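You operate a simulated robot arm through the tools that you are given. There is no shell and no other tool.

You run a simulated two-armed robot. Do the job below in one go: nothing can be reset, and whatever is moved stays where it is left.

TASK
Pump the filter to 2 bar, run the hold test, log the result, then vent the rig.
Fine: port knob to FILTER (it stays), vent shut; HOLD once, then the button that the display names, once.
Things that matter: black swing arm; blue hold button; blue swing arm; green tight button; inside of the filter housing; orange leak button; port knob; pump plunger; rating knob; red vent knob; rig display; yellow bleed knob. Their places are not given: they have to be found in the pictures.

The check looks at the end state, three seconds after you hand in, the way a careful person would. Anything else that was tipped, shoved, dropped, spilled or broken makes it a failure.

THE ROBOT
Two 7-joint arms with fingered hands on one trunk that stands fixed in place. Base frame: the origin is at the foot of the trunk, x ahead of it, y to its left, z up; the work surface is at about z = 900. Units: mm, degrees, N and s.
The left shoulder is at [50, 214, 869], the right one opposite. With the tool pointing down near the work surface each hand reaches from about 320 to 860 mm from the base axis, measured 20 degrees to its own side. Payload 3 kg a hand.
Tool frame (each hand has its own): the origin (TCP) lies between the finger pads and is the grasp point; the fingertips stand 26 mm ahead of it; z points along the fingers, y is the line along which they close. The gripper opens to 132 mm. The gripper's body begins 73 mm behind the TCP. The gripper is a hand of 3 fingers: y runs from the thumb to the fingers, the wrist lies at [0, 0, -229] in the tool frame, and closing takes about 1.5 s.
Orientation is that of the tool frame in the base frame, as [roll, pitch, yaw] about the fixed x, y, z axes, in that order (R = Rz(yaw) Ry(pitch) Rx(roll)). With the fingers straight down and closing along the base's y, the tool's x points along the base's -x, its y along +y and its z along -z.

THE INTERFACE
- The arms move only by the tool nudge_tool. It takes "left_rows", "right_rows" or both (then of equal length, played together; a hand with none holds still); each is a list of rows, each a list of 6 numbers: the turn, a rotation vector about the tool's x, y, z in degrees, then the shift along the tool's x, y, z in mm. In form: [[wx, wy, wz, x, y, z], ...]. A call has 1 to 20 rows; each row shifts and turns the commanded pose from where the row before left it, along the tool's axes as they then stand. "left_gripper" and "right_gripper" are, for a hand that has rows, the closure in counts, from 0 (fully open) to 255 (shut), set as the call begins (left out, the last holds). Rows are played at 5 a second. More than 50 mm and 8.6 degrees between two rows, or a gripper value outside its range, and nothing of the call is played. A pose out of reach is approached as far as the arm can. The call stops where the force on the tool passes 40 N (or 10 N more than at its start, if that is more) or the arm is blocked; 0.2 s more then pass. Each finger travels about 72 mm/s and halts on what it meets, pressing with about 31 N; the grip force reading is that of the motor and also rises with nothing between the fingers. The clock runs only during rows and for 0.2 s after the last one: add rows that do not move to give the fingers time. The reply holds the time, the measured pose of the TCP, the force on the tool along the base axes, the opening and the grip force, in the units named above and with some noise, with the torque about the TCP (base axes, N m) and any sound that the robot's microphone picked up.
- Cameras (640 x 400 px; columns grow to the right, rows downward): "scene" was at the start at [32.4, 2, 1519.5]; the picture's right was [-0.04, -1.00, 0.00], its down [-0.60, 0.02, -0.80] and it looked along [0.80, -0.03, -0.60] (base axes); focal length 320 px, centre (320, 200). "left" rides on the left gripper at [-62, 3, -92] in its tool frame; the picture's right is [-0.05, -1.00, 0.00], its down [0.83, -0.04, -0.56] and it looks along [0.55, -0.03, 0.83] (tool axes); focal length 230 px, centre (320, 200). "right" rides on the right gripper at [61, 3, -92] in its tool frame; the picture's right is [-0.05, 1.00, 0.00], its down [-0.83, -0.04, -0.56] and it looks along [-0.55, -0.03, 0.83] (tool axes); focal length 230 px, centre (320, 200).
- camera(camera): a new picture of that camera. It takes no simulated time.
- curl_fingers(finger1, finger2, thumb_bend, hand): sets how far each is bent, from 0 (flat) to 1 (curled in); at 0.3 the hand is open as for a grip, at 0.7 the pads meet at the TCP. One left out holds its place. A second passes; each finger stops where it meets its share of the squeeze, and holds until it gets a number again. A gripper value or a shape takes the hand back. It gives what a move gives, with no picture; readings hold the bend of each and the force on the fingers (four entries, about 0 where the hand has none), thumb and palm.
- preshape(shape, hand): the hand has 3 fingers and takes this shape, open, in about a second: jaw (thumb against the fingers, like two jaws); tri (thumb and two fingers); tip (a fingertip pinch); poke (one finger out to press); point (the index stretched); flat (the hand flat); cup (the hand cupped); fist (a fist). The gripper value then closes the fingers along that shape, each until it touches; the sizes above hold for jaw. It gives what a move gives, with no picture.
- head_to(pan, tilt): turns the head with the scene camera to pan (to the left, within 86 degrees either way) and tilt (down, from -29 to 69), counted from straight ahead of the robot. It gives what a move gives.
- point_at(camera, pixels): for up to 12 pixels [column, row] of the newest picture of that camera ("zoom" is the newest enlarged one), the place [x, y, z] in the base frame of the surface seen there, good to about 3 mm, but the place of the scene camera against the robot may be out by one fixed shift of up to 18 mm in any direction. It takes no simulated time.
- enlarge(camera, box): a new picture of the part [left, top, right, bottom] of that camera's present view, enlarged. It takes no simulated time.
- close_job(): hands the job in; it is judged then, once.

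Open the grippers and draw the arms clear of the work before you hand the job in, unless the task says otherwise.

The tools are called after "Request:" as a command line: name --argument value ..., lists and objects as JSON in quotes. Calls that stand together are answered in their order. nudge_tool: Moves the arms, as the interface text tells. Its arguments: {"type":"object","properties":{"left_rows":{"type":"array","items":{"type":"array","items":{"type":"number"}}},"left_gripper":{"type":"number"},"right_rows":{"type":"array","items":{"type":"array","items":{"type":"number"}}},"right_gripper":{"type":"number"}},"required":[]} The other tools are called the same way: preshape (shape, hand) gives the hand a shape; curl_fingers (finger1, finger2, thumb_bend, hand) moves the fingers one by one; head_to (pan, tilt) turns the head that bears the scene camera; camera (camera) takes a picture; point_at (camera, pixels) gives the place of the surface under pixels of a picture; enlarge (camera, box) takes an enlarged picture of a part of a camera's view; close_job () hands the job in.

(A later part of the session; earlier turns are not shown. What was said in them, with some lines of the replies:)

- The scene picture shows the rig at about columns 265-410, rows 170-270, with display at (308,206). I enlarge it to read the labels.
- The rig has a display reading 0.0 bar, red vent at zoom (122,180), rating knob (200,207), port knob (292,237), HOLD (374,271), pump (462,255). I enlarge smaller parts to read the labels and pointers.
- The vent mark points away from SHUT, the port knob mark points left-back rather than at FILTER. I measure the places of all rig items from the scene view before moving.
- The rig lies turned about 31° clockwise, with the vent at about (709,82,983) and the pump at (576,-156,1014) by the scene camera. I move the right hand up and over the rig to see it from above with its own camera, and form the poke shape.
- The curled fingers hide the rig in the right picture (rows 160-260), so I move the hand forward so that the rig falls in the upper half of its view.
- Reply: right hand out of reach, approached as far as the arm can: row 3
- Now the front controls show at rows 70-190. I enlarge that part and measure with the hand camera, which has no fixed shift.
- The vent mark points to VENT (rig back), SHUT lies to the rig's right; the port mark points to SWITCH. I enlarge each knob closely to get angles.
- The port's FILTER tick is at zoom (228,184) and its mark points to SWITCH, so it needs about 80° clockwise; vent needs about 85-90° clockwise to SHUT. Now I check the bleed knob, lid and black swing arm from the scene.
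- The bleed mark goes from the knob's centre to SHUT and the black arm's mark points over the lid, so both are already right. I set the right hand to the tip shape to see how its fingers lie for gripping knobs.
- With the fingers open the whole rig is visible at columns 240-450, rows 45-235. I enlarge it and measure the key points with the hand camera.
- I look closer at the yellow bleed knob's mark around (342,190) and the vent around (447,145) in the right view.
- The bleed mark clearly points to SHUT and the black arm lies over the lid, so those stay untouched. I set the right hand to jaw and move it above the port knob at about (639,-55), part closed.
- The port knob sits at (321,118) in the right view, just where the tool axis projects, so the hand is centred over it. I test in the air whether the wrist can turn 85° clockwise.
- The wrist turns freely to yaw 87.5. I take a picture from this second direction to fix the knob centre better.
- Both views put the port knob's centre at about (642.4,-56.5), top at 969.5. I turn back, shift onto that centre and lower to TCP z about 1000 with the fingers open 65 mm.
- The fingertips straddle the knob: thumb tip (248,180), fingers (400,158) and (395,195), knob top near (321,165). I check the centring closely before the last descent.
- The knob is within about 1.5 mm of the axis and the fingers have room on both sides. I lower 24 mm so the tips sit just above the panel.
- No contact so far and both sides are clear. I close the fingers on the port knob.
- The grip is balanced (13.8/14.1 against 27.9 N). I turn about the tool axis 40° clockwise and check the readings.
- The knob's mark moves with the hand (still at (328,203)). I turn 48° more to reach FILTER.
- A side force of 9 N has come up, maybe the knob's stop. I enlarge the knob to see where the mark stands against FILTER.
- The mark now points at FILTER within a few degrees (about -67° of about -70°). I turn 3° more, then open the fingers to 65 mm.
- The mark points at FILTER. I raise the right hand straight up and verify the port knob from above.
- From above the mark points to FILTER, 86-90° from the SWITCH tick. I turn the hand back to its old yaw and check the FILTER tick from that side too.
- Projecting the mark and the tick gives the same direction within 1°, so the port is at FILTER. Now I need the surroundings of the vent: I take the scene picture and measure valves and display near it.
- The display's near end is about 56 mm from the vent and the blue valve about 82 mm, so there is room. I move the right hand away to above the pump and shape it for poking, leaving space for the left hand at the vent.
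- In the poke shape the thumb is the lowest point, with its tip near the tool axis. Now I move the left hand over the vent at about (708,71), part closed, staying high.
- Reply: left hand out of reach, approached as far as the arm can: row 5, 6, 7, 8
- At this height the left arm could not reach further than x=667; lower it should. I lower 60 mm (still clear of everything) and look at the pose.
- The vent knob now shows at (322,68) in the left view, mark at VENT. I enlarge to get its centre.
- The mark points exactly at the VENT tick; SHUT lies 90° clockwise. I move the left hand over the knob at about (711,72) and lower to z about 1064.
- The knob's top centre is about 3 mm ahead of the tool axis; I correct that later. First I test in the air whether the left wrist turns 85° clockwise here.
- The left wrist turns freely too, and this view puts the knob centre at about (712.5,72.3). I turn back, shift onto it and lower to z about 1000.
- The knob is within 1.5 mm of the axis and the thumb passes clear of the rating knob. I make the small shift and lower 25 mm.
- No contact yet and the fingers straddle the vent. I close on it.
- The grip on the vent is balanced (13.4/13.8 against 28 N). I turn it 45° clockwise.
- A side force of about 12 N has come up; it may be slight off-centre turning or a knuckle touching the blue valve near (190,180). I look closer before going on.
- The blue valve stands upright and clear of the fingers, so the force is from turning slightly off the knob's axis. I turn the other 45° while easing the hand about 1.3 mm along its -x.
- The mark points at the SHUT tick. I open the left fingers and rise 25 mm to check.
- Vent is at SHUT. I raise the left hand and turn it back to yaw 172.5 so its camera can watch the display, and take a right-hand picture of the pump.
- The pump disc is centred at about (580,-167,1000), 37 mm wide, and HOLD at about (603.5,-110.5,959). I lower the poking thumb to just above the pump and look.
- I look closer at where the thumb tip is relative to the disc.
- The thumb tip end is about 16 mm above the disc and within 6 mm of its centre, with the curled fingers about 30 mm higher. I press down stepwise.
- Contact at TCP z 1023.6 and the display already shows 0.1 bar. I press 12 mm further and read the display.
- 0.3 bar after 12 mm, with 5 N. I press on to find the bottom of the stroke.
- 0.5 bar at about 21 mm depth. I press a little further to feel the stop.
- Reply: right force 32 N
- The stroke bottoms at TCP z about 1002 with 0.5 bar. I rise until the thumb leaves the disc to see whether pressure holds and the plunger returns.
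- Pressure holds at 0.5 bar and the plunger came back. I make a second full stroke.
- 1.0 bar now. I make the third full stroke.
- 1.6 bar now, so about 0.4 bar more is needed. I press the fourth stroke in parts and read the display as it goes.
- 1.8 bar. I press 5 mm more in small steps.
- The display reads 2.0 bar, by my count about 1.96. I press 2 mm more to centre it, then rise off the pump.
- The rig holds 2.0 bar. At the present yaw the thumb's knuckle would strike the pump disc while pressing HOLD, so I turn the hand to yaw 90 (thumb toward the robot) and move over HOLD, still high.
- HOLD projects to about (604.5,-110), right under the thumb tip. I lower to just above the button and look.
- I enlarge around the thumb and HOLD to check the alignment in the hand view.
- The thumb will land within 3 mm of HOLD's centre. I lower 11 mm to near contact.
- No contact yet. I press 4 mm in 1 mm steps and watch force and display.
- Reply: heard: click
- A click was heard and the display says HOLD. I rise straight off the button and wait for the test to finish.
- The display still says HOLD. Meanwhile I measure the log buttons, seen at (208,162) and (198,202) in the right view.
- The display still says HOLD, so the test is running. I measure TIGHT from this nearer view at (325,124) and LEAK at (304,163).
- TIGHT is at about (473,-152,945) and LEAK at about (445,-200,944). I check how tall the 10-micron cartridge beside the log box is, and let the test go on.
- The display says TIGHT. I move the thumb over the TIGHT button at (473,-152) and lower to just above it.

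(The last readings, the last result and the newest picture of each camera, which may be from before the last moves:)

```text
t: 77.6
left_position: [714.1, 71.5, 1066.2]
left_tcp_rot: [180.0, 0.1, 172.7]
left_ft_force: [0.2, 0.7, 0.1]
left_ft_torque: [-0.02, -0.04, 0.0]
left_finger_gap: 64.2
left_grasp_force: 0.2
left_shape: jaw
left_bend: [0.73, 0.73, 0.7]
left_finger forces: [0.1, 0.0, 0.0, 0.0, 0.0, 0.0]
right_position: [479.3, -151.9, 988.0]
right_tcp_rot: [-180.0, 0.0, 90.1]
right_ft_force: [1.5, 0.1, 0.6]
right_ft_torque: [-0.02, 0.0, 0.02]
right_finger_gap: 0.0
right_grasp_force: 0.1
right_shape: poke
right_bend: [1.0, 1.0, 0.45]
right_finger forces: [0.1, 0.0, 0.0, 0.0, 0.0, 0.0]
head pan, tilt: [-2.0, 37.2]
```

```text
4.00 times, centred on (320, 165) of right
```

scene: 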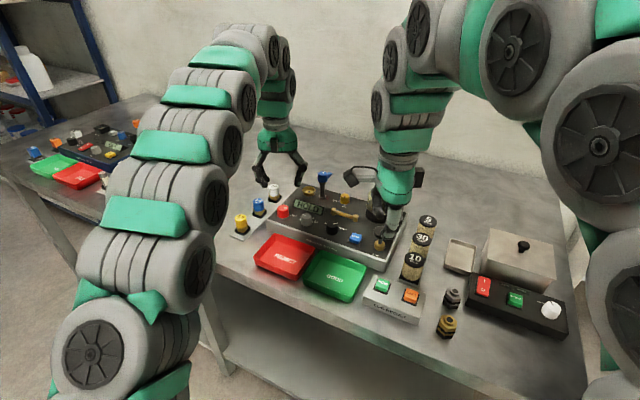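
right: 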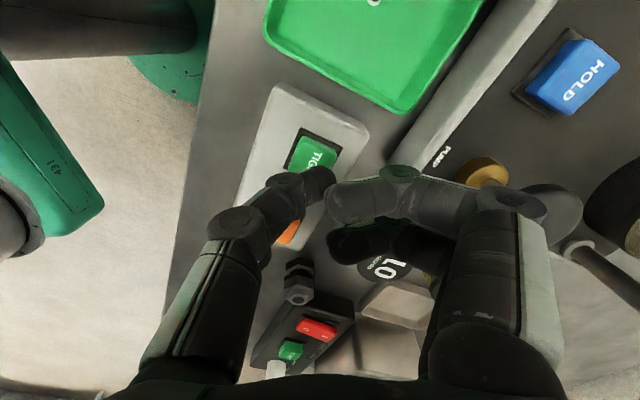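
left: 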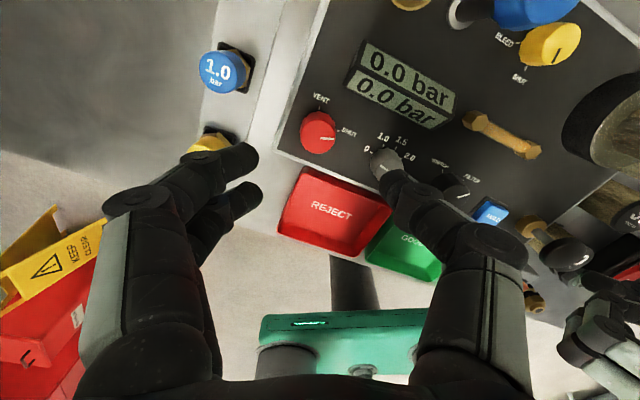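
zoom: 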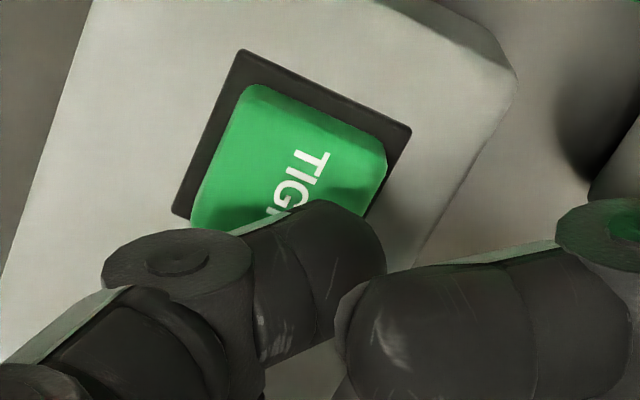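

Alignment is like that for HOLD, and the knuckles clear the pump by over 10 mm. I lower 14 mm to near contact.

Request:
nudge_tool --right_rows '[[0, 0, 0, 0, 0, 6], [0, 0, 0, 0, 0, 4], [0, 0, 0, 0, 0, 3], [0, 0, 0, 0, 0, 1], [0, 0, 0, 0, 0, 0]]'

Request:
enlarge --camera "scene" --box '[350, 240, 430, 320]'

```text
t: 78.8
left_position: [713.3, 71.3, 1065.6]
left_tcp_rot: [-179.9, 0.1, 172.7]
left_ft_force: [0.1, 0.0, -0.2]
left_ft_torque: [-0.02, -0.04, 0.02]
left_finger_gap: 64.5
left_grasp_force: 0.1
left_shape: jaw
left_bend: [0.73, 0.73, 0.7]
left_finger forces: [0.1, 0.1, 0.1, 0.1, 0.0, 0.1]
right_position: [480.6, -151.9, 974.6]
right_tcp_rot: [-180.0, 0.0, 90.0]
right_ft_force: [-0.2, 0.5, -0.4]
right_ft_torque: [0.04, 0.01, 0.02]
right_finger_gap: 0.0
right_grasp_force: 0.0
right_shape: poke
right_bend: [1.0, 1.0, 0.45]
right_finger forces: [0.0, 0.1, 0.1, 0.1, 0.0, 0.0]
head pan, tilt: [-2.0, 37.2]
```

```text
5.00 times, centred on (390, 280) of scene
```

zoom: 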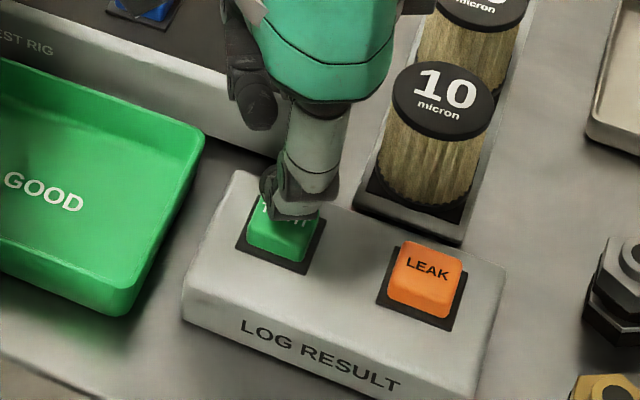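

The thumb is just above TIGHT with no contact. I press 5 mm in 1 mm steps.

Request:
nudge_tool --right_rows '[[0, 0, 0, 0, 0, 1], [0, 0, 0, 0, 0, 1], [0, 0, 0, 0, 0, 1], [0, 0, 0, 0, 0, 1], [0, 0, 0, 0, 0, 1], [0, 0, 0, 0, 0, 0]]'

Request:
enlarge --camera "scene" --box '[270, 180, 430, 320]'

```text
t: 80.2
left_position: [713.7, 71.4, 1065.1]
left_tcp_rot: [-179.9, -0.1, 172.7]
left_ft_force: [-0.5, -0.8, 0.8]
left_ft_torque: [-0.01, 0.03, 0.0]
left_finger_gap: 63.8
left_grasp_force: 0.1
left_shape: jaw
left_bend: [0.73, 0.73, 0.7]
left_finger forces: [0.0, 0.0, 0.0, 0.0, 0.0, 0.1]
right_position: [479.8, -152.8, 968.8]
right_tcp_rot: [-179.9, 0.0, 90.0]
right_ft_force: [0.1, -0.1, 0.4]
right_ft_torque: [0.01, 0.0, -0.02]
right_finger_gap: 0.1
right_grasp_force: 0.1
right_shape: poke
right_bend: [1.0, 1.0, 0.45]
right_finger forces: [0.0, 0.0, 0.0, 0.1, 0.8, 0.0]
head pan, tilt: [-2.0, 37.2]
```

```text
2.86 times, centred on (350, 250) of scene
```

zoom: 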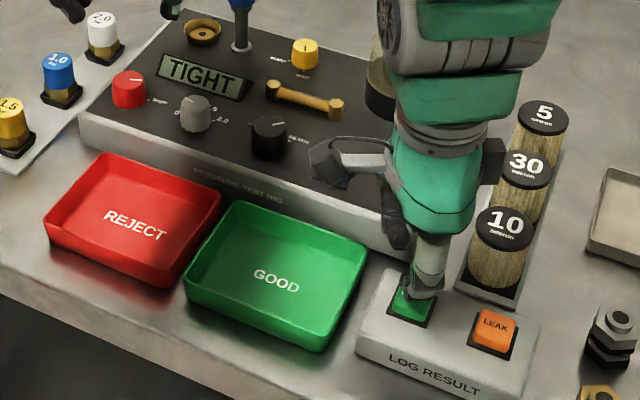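

Contact has just begun (0.8 N) with no click yet. I press on 1 mm at a time.

Request:
nudge_tool --right_rows '[[0, 0, 0, 0, 0, 1], [0, 0, 0, 0, 0, 1], [0, 0, 0, 0, 0, 0]]'

Request:
enlarge --camera "scene" --box '[270, 180, 430, 320]'

```text
t: 81.0
left_position: [713.7, 70.4, 1065.6]
left_tcp_rot: [-180.0, 0.0, 172.8]
left_ft_force: [-0.2, -0.3, -0.3]
left_ft_torque: [-0.02, 0.03, -0.01]
left_finger_gap: 64.2
left_grasp_force: 0.0
left_shape: jaw
left_bend: [0.73, 0.73, 0.7]
left_finger forces: [0.0, 0.0, 0.0, 0.0, 0.0, 0.1]
right_position: [478.8, -152.7, 967.0]
right_tcp_rot: [-180.0, 0.1, 89.9]
right_ft_force: [-1.5, -0.2, 1.7]
right_ft_torque: [-0.01, 0.03, 0.0]
right_finger_gap: 0.0
right_grasp_force: 0.1
right_shape: poke
right_bend: [1.0, 1.0, 0.45]
right_finger forces: [0.1, 0.0, 0.0, 0.0, 1.8, 0.1]
head pan, tilt: [-2.0, 37.2]
heard: click
```

```text
2.86 times, centred on (350, 250) of scene
```

zoom: 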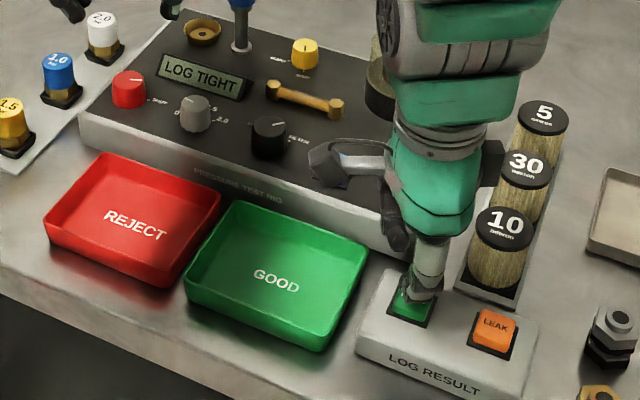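

The display says LOG TIGHT after one click. I raise the right hand straight up and draw it back to the right, and turn the left hand 90° clockwise above the vent for the reverse turn.

Request:
nudge_tool --right_rows '[[0, 0, 0, 0, 0, -5], [0, 0, 0, 0, 0, -25], [0, 0, 0, 0, 0, -40], [0, 0, 0, 0, 0, -40], [0, 0, 0, 0, 0, -40], [0, 0, 0, 0, 0, -40], [0, 0, 0, -30, -10, -20], [0, 0, 0, -40, -10, 0], [0, 0, 0, -40, 0, 0], [0, 0, 0, 0, 0, 0], [0, 0, 0, 0, 0, 0], [0, 0, 0, 0, 0, 0]]' --left_rows '[[0, 0, 8.2, 0, 0, 0], [0, 0, 8.2, 0, 0, 0], [0, 0, 8.2, 0, 0, 0], [0, 0, 8.2, 0, 0, 0], [0, 0, 8.2, 0, 0, 0], [0, 0, 8.2, 0, 0, 0], [0, 0, 8.2, 0, 0, 0], [0, 0, 8.2, 0, 0, 0], [0, 0, 8.2, 0, 0, 0], [0, 0, 8.2, 0, 0, 0], [0, 0, 8.0, 0, 0, 0], [0, 0, 0, 0, 0, 0]]'

Request:
camera --camera "left"

Request:
enlarge --camera "left" --box '[270, 100, 370, 170]'

Request:
camera --camera "scene"

```text
t: 83.6
left_position: [713.6, 71.6, 1065.5]
left_tcp_rot: [-180.0, 0.0, 82.7]
left_ft_force: [-1.0, -0.8, -0.1]
left_ft_torque: [0.01, 0.01, 0.0]
left_finger_gap: 64.6
left_grasp_force: 0.0
left_shape: jaw
left_bend: [0.73, 0.73, 0.7]
left_finger forces: [0.1, 0.1, 0.0, 0.1, 0.0, 0.0]
right_position: [459.5, -262.4, 1178.4]
right_tcp_rot: [-179.9, 0.0, 90.0]
right_ft_force: [0.8, -0.4, 0.4]
right_ft_torque: [0.04, 0.02, 0.0]
right_finger_gap: 0.0
right_grasp_force: 0.0
right_shape: poke
right_bend: [1.0, 1.0, 0.45]
right_finger forces: [0.1, 0.0, 0.0, 0.0, 0.0, 0.0]
head pan, tilt: [-2.0, 37.2]
```

```text
taken
```

left: 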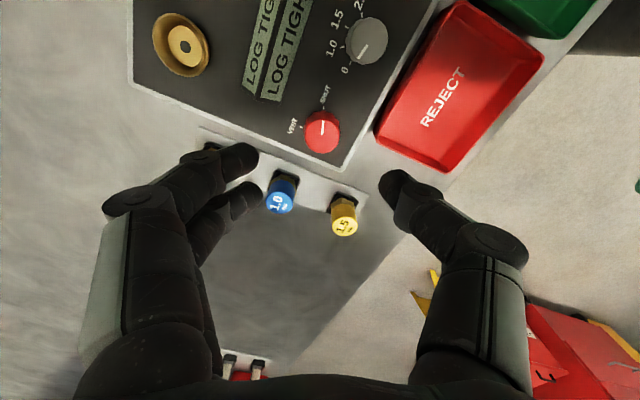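

```text
5.71 times, centred on (320, 135) of left
```

zoom: 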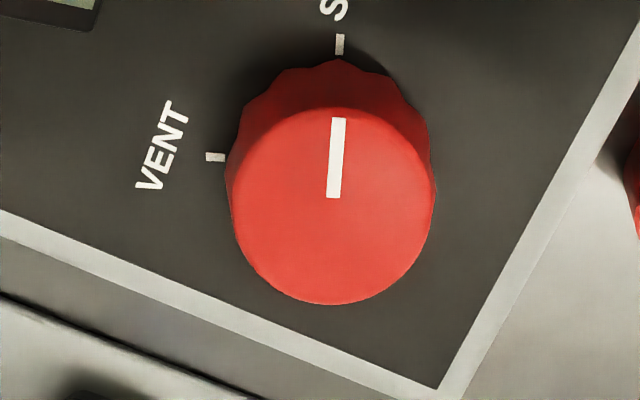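

```text
taken
```

scene: 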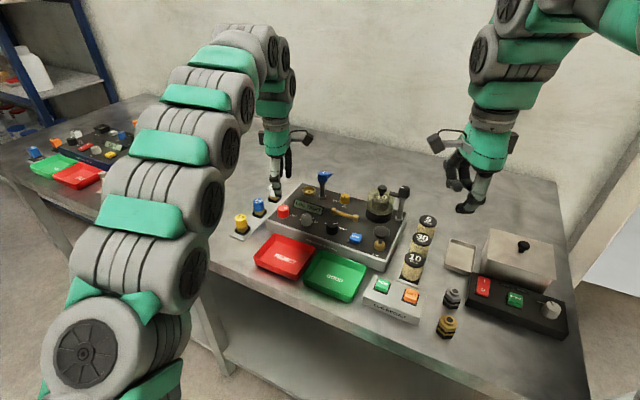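

The vent top projects about 1.9 mm off along the closing line and centred across it. I shift, lower to z about 976 and look.

Request:
nudge_tool --left_rows '[[0, 0, 0, 0.1, -1.5, 20], [0, 0, 0, 0, 0, 25], [0, 0, 0, 0, 0, 20], [0, 0, 0, 0, 0, 12], [0, 0, 0, 0, 0, 12], [0, 0, 0, 0, 0, 0]]'

Request:
camera --camera "left"

Request:
enlarge --camera "left" --box '[240, 120, 400, 230]'

```text
t: 85.0
left_position: [710.7, 72.7, 977.0]
left_tcp_rot: [179.9, 0.1, 82.6]
left_ft_force: [0.9, -0.8, -1.0]
left_ft_torque: [0.01, -0.01, -0.01]
left_finger_gap: 64.1
left_grasp_force: 0.1
left_shape: jaw
left_bend: [0.73, 0.73, 0.7]
left_finger forces: [0.1, 0.1, 0.1, 0.0, 0.0, 0.0]
right_position: [459.2, -262.3, 1176.3]
right_tcp_rot: [179.9, 0.0, 90.0]
right_ft_force: [-0.1, -1.2, 0.5]
right_ft_torque: [-0.01, -0.02, -0.01]
right_finger_gap: 0.2
right_grasp_force: 0.1
right_shape: poke
right_bend: [1.0, 1.0, 0.45]
right_finger forces: [0.0, 0.1, 0.0, 0.0, 0.1, 0.0]
head pan, tilt: [-2.0, 37.2]
```

```text
taken
```

left: 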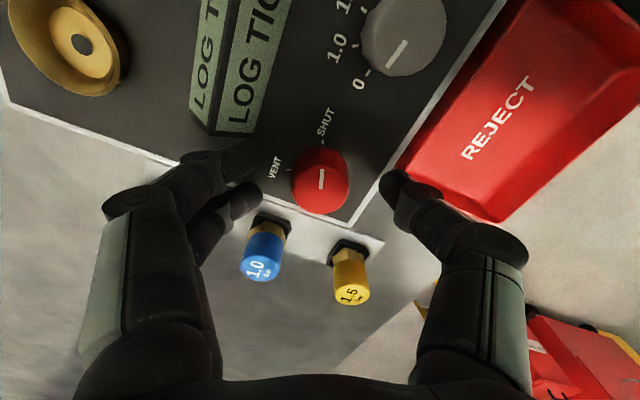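

```text
3.64 times, centred on (320, 175) of left
```

zoom: 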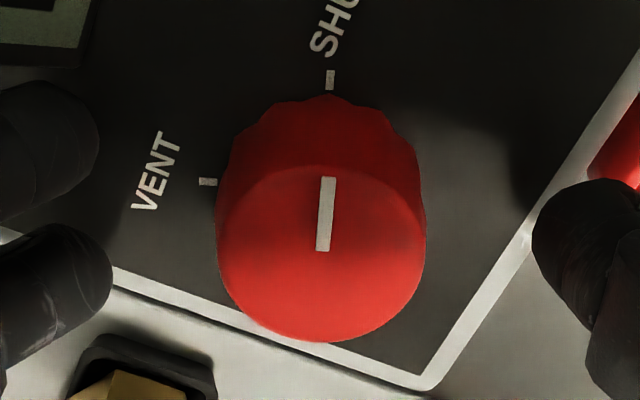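

The fingers straddle the vent with no contact. I close on it.

Request:
nudge_tool --left_rows '[[0, 0, 0, 0, 0, 0], [0, 0, 0, 0, 0, 0], [0, 0, 0, 0, 0, 0], [0, 0, 0, 0, 0, 0], [0, 0, 0, 0, 0, 0]]' --left_gripper 230

Request:
nudge_tool --left_rows '[[0, 0, -5, 0, 0, 0], [0, 0, -5, 0, 0, 0], [0, 0, -5, 0, 0, 0], [0, 0, -5, 0, 0, 0], [0, 0, -5, 0, 0, 0], [0, 0, -5, 0, 0, 0], [0, 0, 0, 0, 0, 0]]'

Request:
camera --camera "left"

```text
t: 86.2
left_position: [711.4, 71.8, 976.6]
left_tcp_rot: [180.0, -0.1, 82.8]
left_ft_force: [-0.4, -1.5, -3.5]
left_ft_torque: [-0.06, 0.04, 0.04]
left_finger_gap: 20.4
left_grasp_force: 31.0
left_shape: jaw
left_bend: [0.72, 0.73, 0.7]
left_finger forces: [13.7, 14.1, 0.1, 0.0, 28.1, 0.0]
right_position: [460.7, -261.1, 1177.6]
right_tcp_rot: [180.0, 0.0, 90.1]
right_ft_force: [-0.3, 0.1, 0.6]
right_ft_torque: [-0.01, 0.01, 0.03]
right_finger_gap: 0.1
right_grasp_force: 0.1
right_shape: poke
right_bend: [1.0, 1.0, 0.45]
right_finger forces: [0.1, 0.0, 0.0, 0.0, 0.0, 0.0]
head pan, tilt: [-2.0, 37.2]
```

```text
t: 87.8
left_position: [711.8, 73.3, 977.6]
left_tcp_rot: [-180.0, 0.0, 112.6]
left_ft_force: [0.2, 0.0, -3.6]
left_ft_torque: [0.04, -0.06, -0.02]
left_finger_gap: 20.5
left_grasp_force: 30.7
left_shape: jaw
left_bend: [0.72, 0.72, 0.7]
left_finger forces: [13.8, 15.8, 0.0, 0.1, 27.3, 0.0]
right_position: [459.3, -262.0, 1176.5]
right_tcp_rot: [-180.0, 0.1, 89.9]
right_ft_force: [0.2, -0.2, 0.5]
right_ft_torque: [0.0, 0.02, -0.01]
right_finger_gap: 0.0
right_grasp_force: 0.0
right_shape: poke
right_bend: [1.0, 1.0, 0.45]
right_finger forces: [0.0, 0.1, 0.0, 0.0, 0.1, 0.1]
head pan, tilt: [-2.0, 37.2]
```

```text
taken
```

left: 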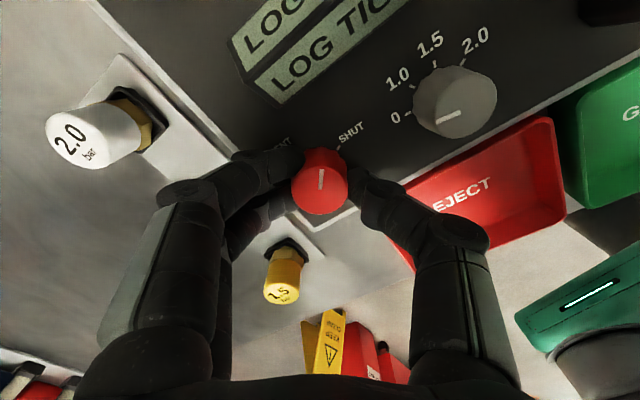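

The knob turns with the hand and the side force stays near zero. I turn the other 60° anticlockwise to VENT.

Request:
nudge_tool --left_rows '[[0, 0, -5, 0, 0, 0], [0, 0, -5, 0, 0, 0], [0, 0, -5, 0, 0, 0], [0, 0, -5, 0, 0, 0], [0, 0, -5, 0, 0, 0], [0, 0, -5, 0, 0, 0], [0, 0, -5, 0, 0, 0], [0, 0, -5, 0, 0, 0], [0, 0, -5, 0, 0, 0], [0, 0, -5, 0, 0, 0], [0, 0, -5, 0, 0, 0], [0, 0, -5, 0, 0, 0], [0, 0, 0, 0, 0, 0]]'

Request:
camera --camera "left"

Request:
enlarge --camera "left" --box '[240, 100, 400, 230]'

```text
t: 90.6
left_position: [712.5, 72.6, 977.1]
left_tcp_rot: [-179.9, 0.0, 172.7]
left_ft_force: [9.1, 7.8, 2.4]
left_ft_torque: [0.19, -0.18, -0.02]
left_finger_gap: 19.5
left_grasp_force: 31.3
left_shape: jaw
left_bend: [0.72, 0.72, 0.7]
left_finger forces: [19.9, 17.8, 0.0, 0.0, 26.5, 0.0]
right_position: [459.3, -262.0, 1177.3]
right_tcp_rot: [180.0, 0.1, 90.0]
right_ft_force: [-0.6, 0.7, 0.2]
right_ft_torque: [0.0, 0.02, 0.02]
right_finger_gap: 0.0
right_grasp_force: 0.1
right_shape: poke
right_bend: [1.0, 1.0, 0.45]
right_finger forces: [0.1, 0.0, 0.1, 0.1, 0.0, 0.1]
head pan, tilt: [-2.0, 37.2]
```

```text
taken
```

left: 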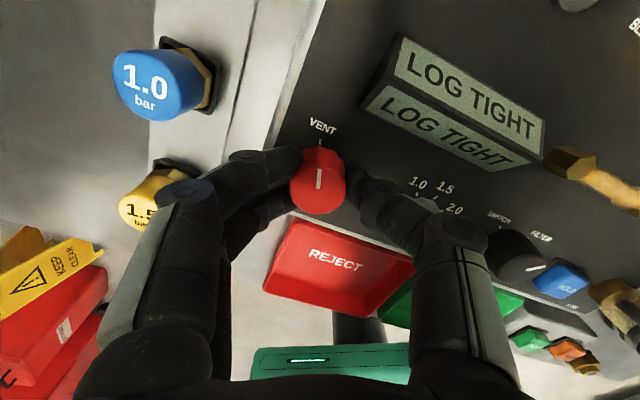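

```text
3.08 times, centred on (320, 165) of left
```

zoom: 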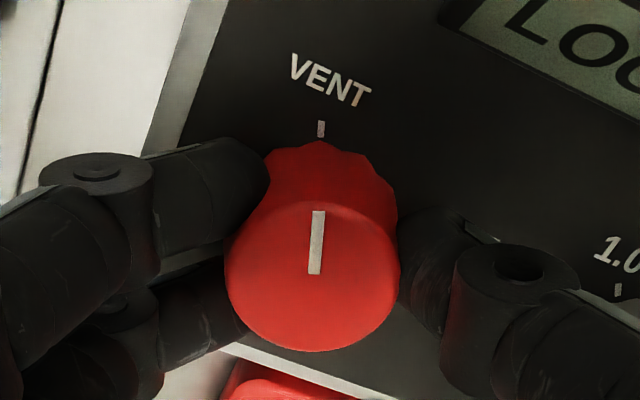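

The mark points at the VENT tick. I open the fingers to 65 mm and rise, then check the knob and display.

Request:
nudge_tool --left_rows '[[0, 0, 0, 0, 0, 0], [0, 0, 0, 0, 0, 0], [0, 0, 0, 0, 0, 0], [0, 0, 0, 0, 0, 0], [0, 0, 0, 0, 0, -15], [0, 0, 0, 0, 0, -25], [0, 0, 0, 0, 0, -30], [0, 0, 0, 0, 0, -30], [0, 0, 0, 0, 0, 0], [0, 0, 0, 0, 0, 0], [0, 0, 0, 0, 0, 0]]' --left_gripper 130

Request:
camera --camera "left"

Request:
enlarge --camera "left" --box '[270, 70, 370, 160]'

```text
t: 93.0
left_position: [714.9, 71.4, 1075.5]
left_tcp_rot: [-180.0, -0.1, 172.6]
left_ft_force: [0.3, -0.4, 0.1]
left_ft_torque: [0.0, -0.01, -0.02]
left_finger_gap: 64.2
left_grasp_force: 0.0
left_shape: jaw
left_bend: [0.73, 0.73, 0.7]
left_finger forces: [0.0, 0.0, 0.0, 0.0, 0.1, 0.1]
right_position: [459.7, -261.7, 1178.0]
right_tcp_rot: [179.9, 0.0, 90.0]
right_ft_force: [0.4, 0.0, 0.4]
right_ft_torque: [0.01, 0.01, 0.0]
right_finger_gap: 0.0
right_grasp_force: 0.1
right_shape: poke
right_bend: [1.0, 1.0, 0.45]
right_finger forces: [0.0, 0.0, 0.0, 0.1, 0.0, 0.1]
head pan, tilt: [-2.0, 37.2]
```

```text
taken
```

left: 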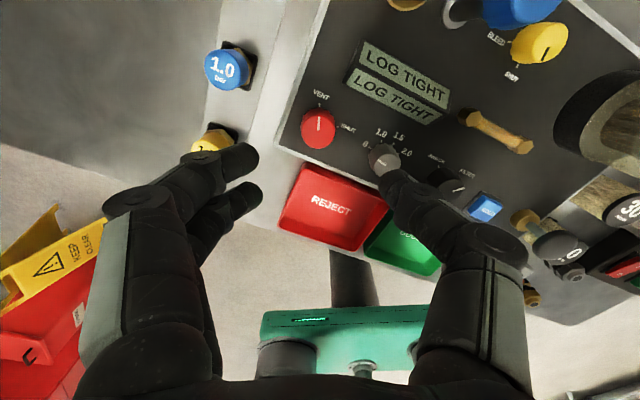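

```text
4.44 times, centred on (320, 115) of left
```

zoom: 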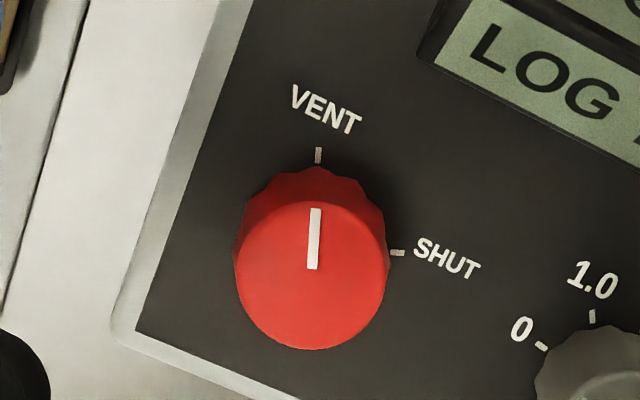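

The vent is at VENT. I draw the left hand back to its start place and open both hands, letting time pass for the rig to vent.

Request:
nudge_tool --left_rows '[[0, 0, 0, 10, 0, -30], [0, 0, 0, 38, 2.2, -25], [0, 0, 0, 38, 2.2, -25], [0, 0, 0, 38, 2.2, -25], [0, 0, 0, 38, 2.2, -25], [0, 0, 0, 38, 2.2, -25], [0, 0, 0, 38, 2.2, -20], [0, 0, 0, 38, 2.2, -15], [0, 0, 0, 27, 2.2, 0], [0, 0, 0, 0, 0, 0]]' --left_gripper 0

Request:
preshape --shape "jaw" --hand "right"

Request:
camera --camera "scene"

Request:
enlarge --camera "scene" --box '[260, 165, 420, 265]'

```text
t: 95.2
left_position: [413.9, 128.3, 1267.5]
left_tcp_rot: [180.0, 0.1, 172.7]
left_ft_force: [0.2, -0.4, 0.8]
left_ft_torque: [0.01, -0.01, -0.01]
left_finger_gap: 131.9
left_grasp_force: 0.0
left_shape: jaw
left_bend: [0.3, 0.3, 0.3]
left_finger forces: [0.1, 0.0, 0.0, 0.1, 0.1, 0.0]
right_position: [460.4, -263.4, 1178.3]
right_tcp_rot: [-179.9, -0.1, 90.0]
right_ft_force: [-1.0, 0.9, -0.3]
right_ft_torque: [0.01, 0.02, 0.0]
right_finger_gap: 0.0
right_grasp_force: 0.1
right_shape: poke
right_bend: [1.0, 1.0, 0.45]
right_finger forces: [0.0, 0.0, 0.1, 0.1, 0.1, 0.1]
head pan, tilt: [-2.0, 37.2]
```

```text
t: 96.1
left_position: [414.5, 127.7, 1267.0]
left_tcp_rot: [-179.9, 0.0, 172.8]
left_ft_force: [-0.1, 0.4, 0.5]
left_ft_torque: [-0.04, 0.03, 0.03]
left_finger_gap: 131.8
left_grasp_force: 0.0
left_shape: jaw
left_bend: [0.3, 0.3, 0.3]
left_finger forces: [0.0, 0.1, 0.0, 0.0, 0.0, 0.1]
right_position: [459.8, -261.4, 1177.2]
right_tcp_rot: [180.0, -0.1, 90.0]
right_ft_force: [0.2, -0.3, -0.1]
right_ft_torque: [0.02, 0.02, -0.02]
right_finger_gap: 131.9
right_grasp_force: 0.1
right_shape: jaw
right_bend: [0.3, 0.3, 0.3]
right_finger forces: [0.0, 0.0, 0.1, 0.0, 0.0, 0.1]
head pan, tilt: [-2.0, 37.2]
```

```text
taken
```

scene: 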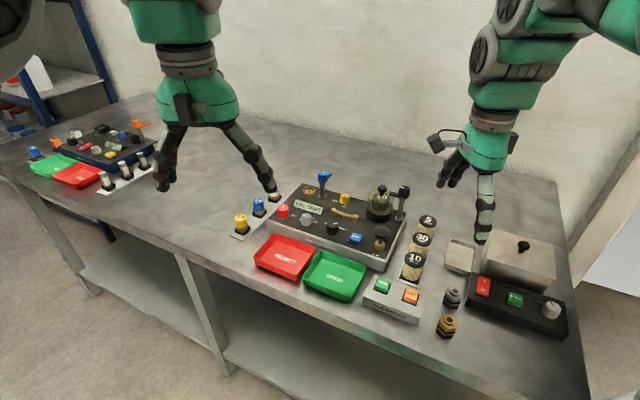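

```text
4.00 times, centred on (340, 215) of scene
```

zoom: 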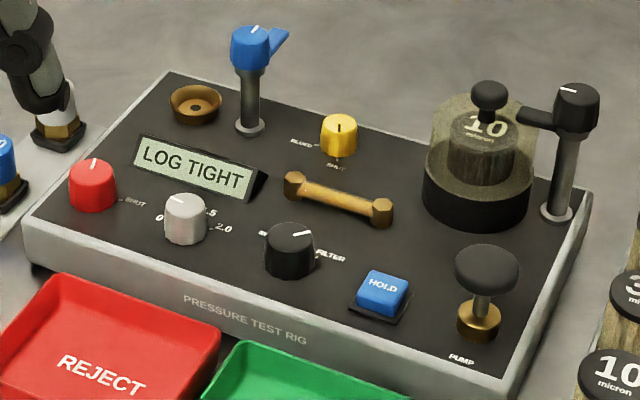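

All looks in place: vent at VENT, port at FILTER, display LOG TIGHT. I check that the rating knob and other things were not disturbed.

Request:
enlarge --camera "scene" --box '[268, 190, 328, 230]'

Request:
enlarge --camera "scene" --box '[340, 190, 580, 350]'

Request:
nudge_tool --right_rows '[[0, 0, 0, 0, 0, -20], [0, 0, 0, 0, 0, -15], [0, 0, 0, 0, 0, 0], [0, 0, 0, 0, 0, 0], [0, 0, 0, 0, 0, 0], [0, 0, 0, 0, 0, 0], [0, 0, 0, 0, 0, 0], [0, 0, 0, 0, 0, 0], [0, 0, 0, 0, 0, 0], [0, 0, 0, 0, 0, 0]]'

Request:
enlarge --camera "scene" --box '[225, 165, 425, 300]'

```text
10.00 times, centred on (298, 210) of scene
```

zoom: 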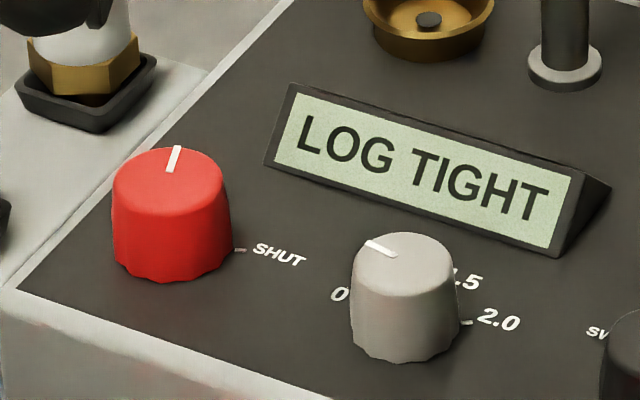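

```text
2.50 times, centred on (460, 270) of scene
```

zoom: 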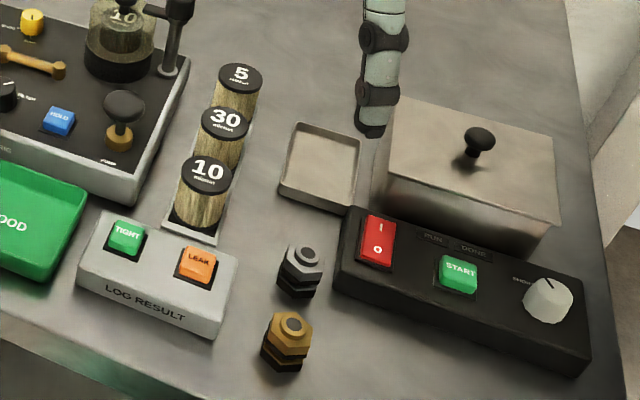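

```text
t: 98.3
left_position: [414.0, 128.5, 1267.0]
left_tcp_rot: [-179.9, 0.0, 172.7]
left_ft_force: [0.2, -0.4, 0.5]
left_ft_torque: [0.0, -0.02, -0.02]
left_finger_gap: 131.9
left_grasp_force: 0.0
left_shape: jaw
left_bend: [0.3, 0.3, 0.3]
left_finger forces: [0.0, 0.0, 0.1, 0.0, 0.0, 0.0]
right_position: [459.2, -262.3, 1212.3]
right_tcp_rot: [180.0, 0.0, 90.0]
right_ft_force: [-0.7, 0.4, 1.1]
right_ft_torque: [-0.02, 0.02, -0.03]
right_finger_gap: 131.9
right_grasp_force: 0.1
right_shape: jaw
right_bend: [0.3, 0.3, 0.3]
right_finger forces: [0.1, 0.0, 0.0, 0.0, 0.1, 0.0]
head pan, tilt: [-2.0, 37.2]
```

```text
2.96 times, centred on (325, 232) of scene
```

zoom: 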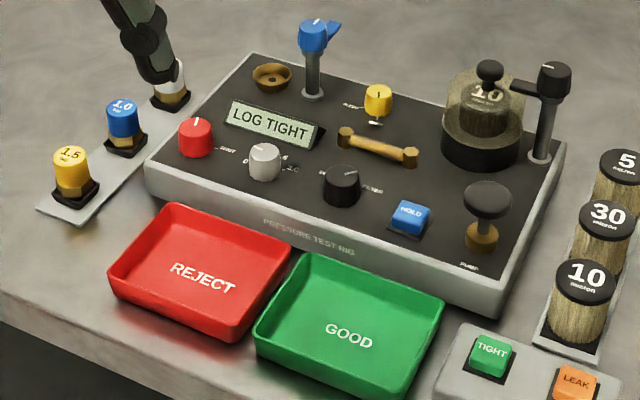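

The vent mark is exactly where it stood at the start, with the port at FILTER. The rating knob, bleed knob, swing arms, valves and trays are unchanged. The log shows TIGHT, and both hands are open and clear, so I hand the job in.

Request:
close_job

```text
The job is handed in.
```

The filter was pumped to 2.0 bar, held, logged as TIGHT, and the rig's vent is open again. I've handed the job in.

- **Setup:** The port knob was turned from SWITCH to FILTER and left there, and the vent was turned to SHUT.
- **Pump:** Three full strokes and one partial one brought the display to 2.0 bar, and it still read 2.0 after I let go of the plunger.
- **Hold test:** HOLD was pressed once, with one click heard. The display then showed TIGHT.
- **Log:** The green TIGHT button was pressed once, with one click heard. The display changed to LOG TIGHT.
- **Vent:** The vent knob was turned back to VENT, where it stood at the start. The display still said LOG TIGHT about eight seconds later, so I could not read the pressure falling to zero.

In the last pictures nothing else had been tipped or moved. Both hands are open and clear of the rig.
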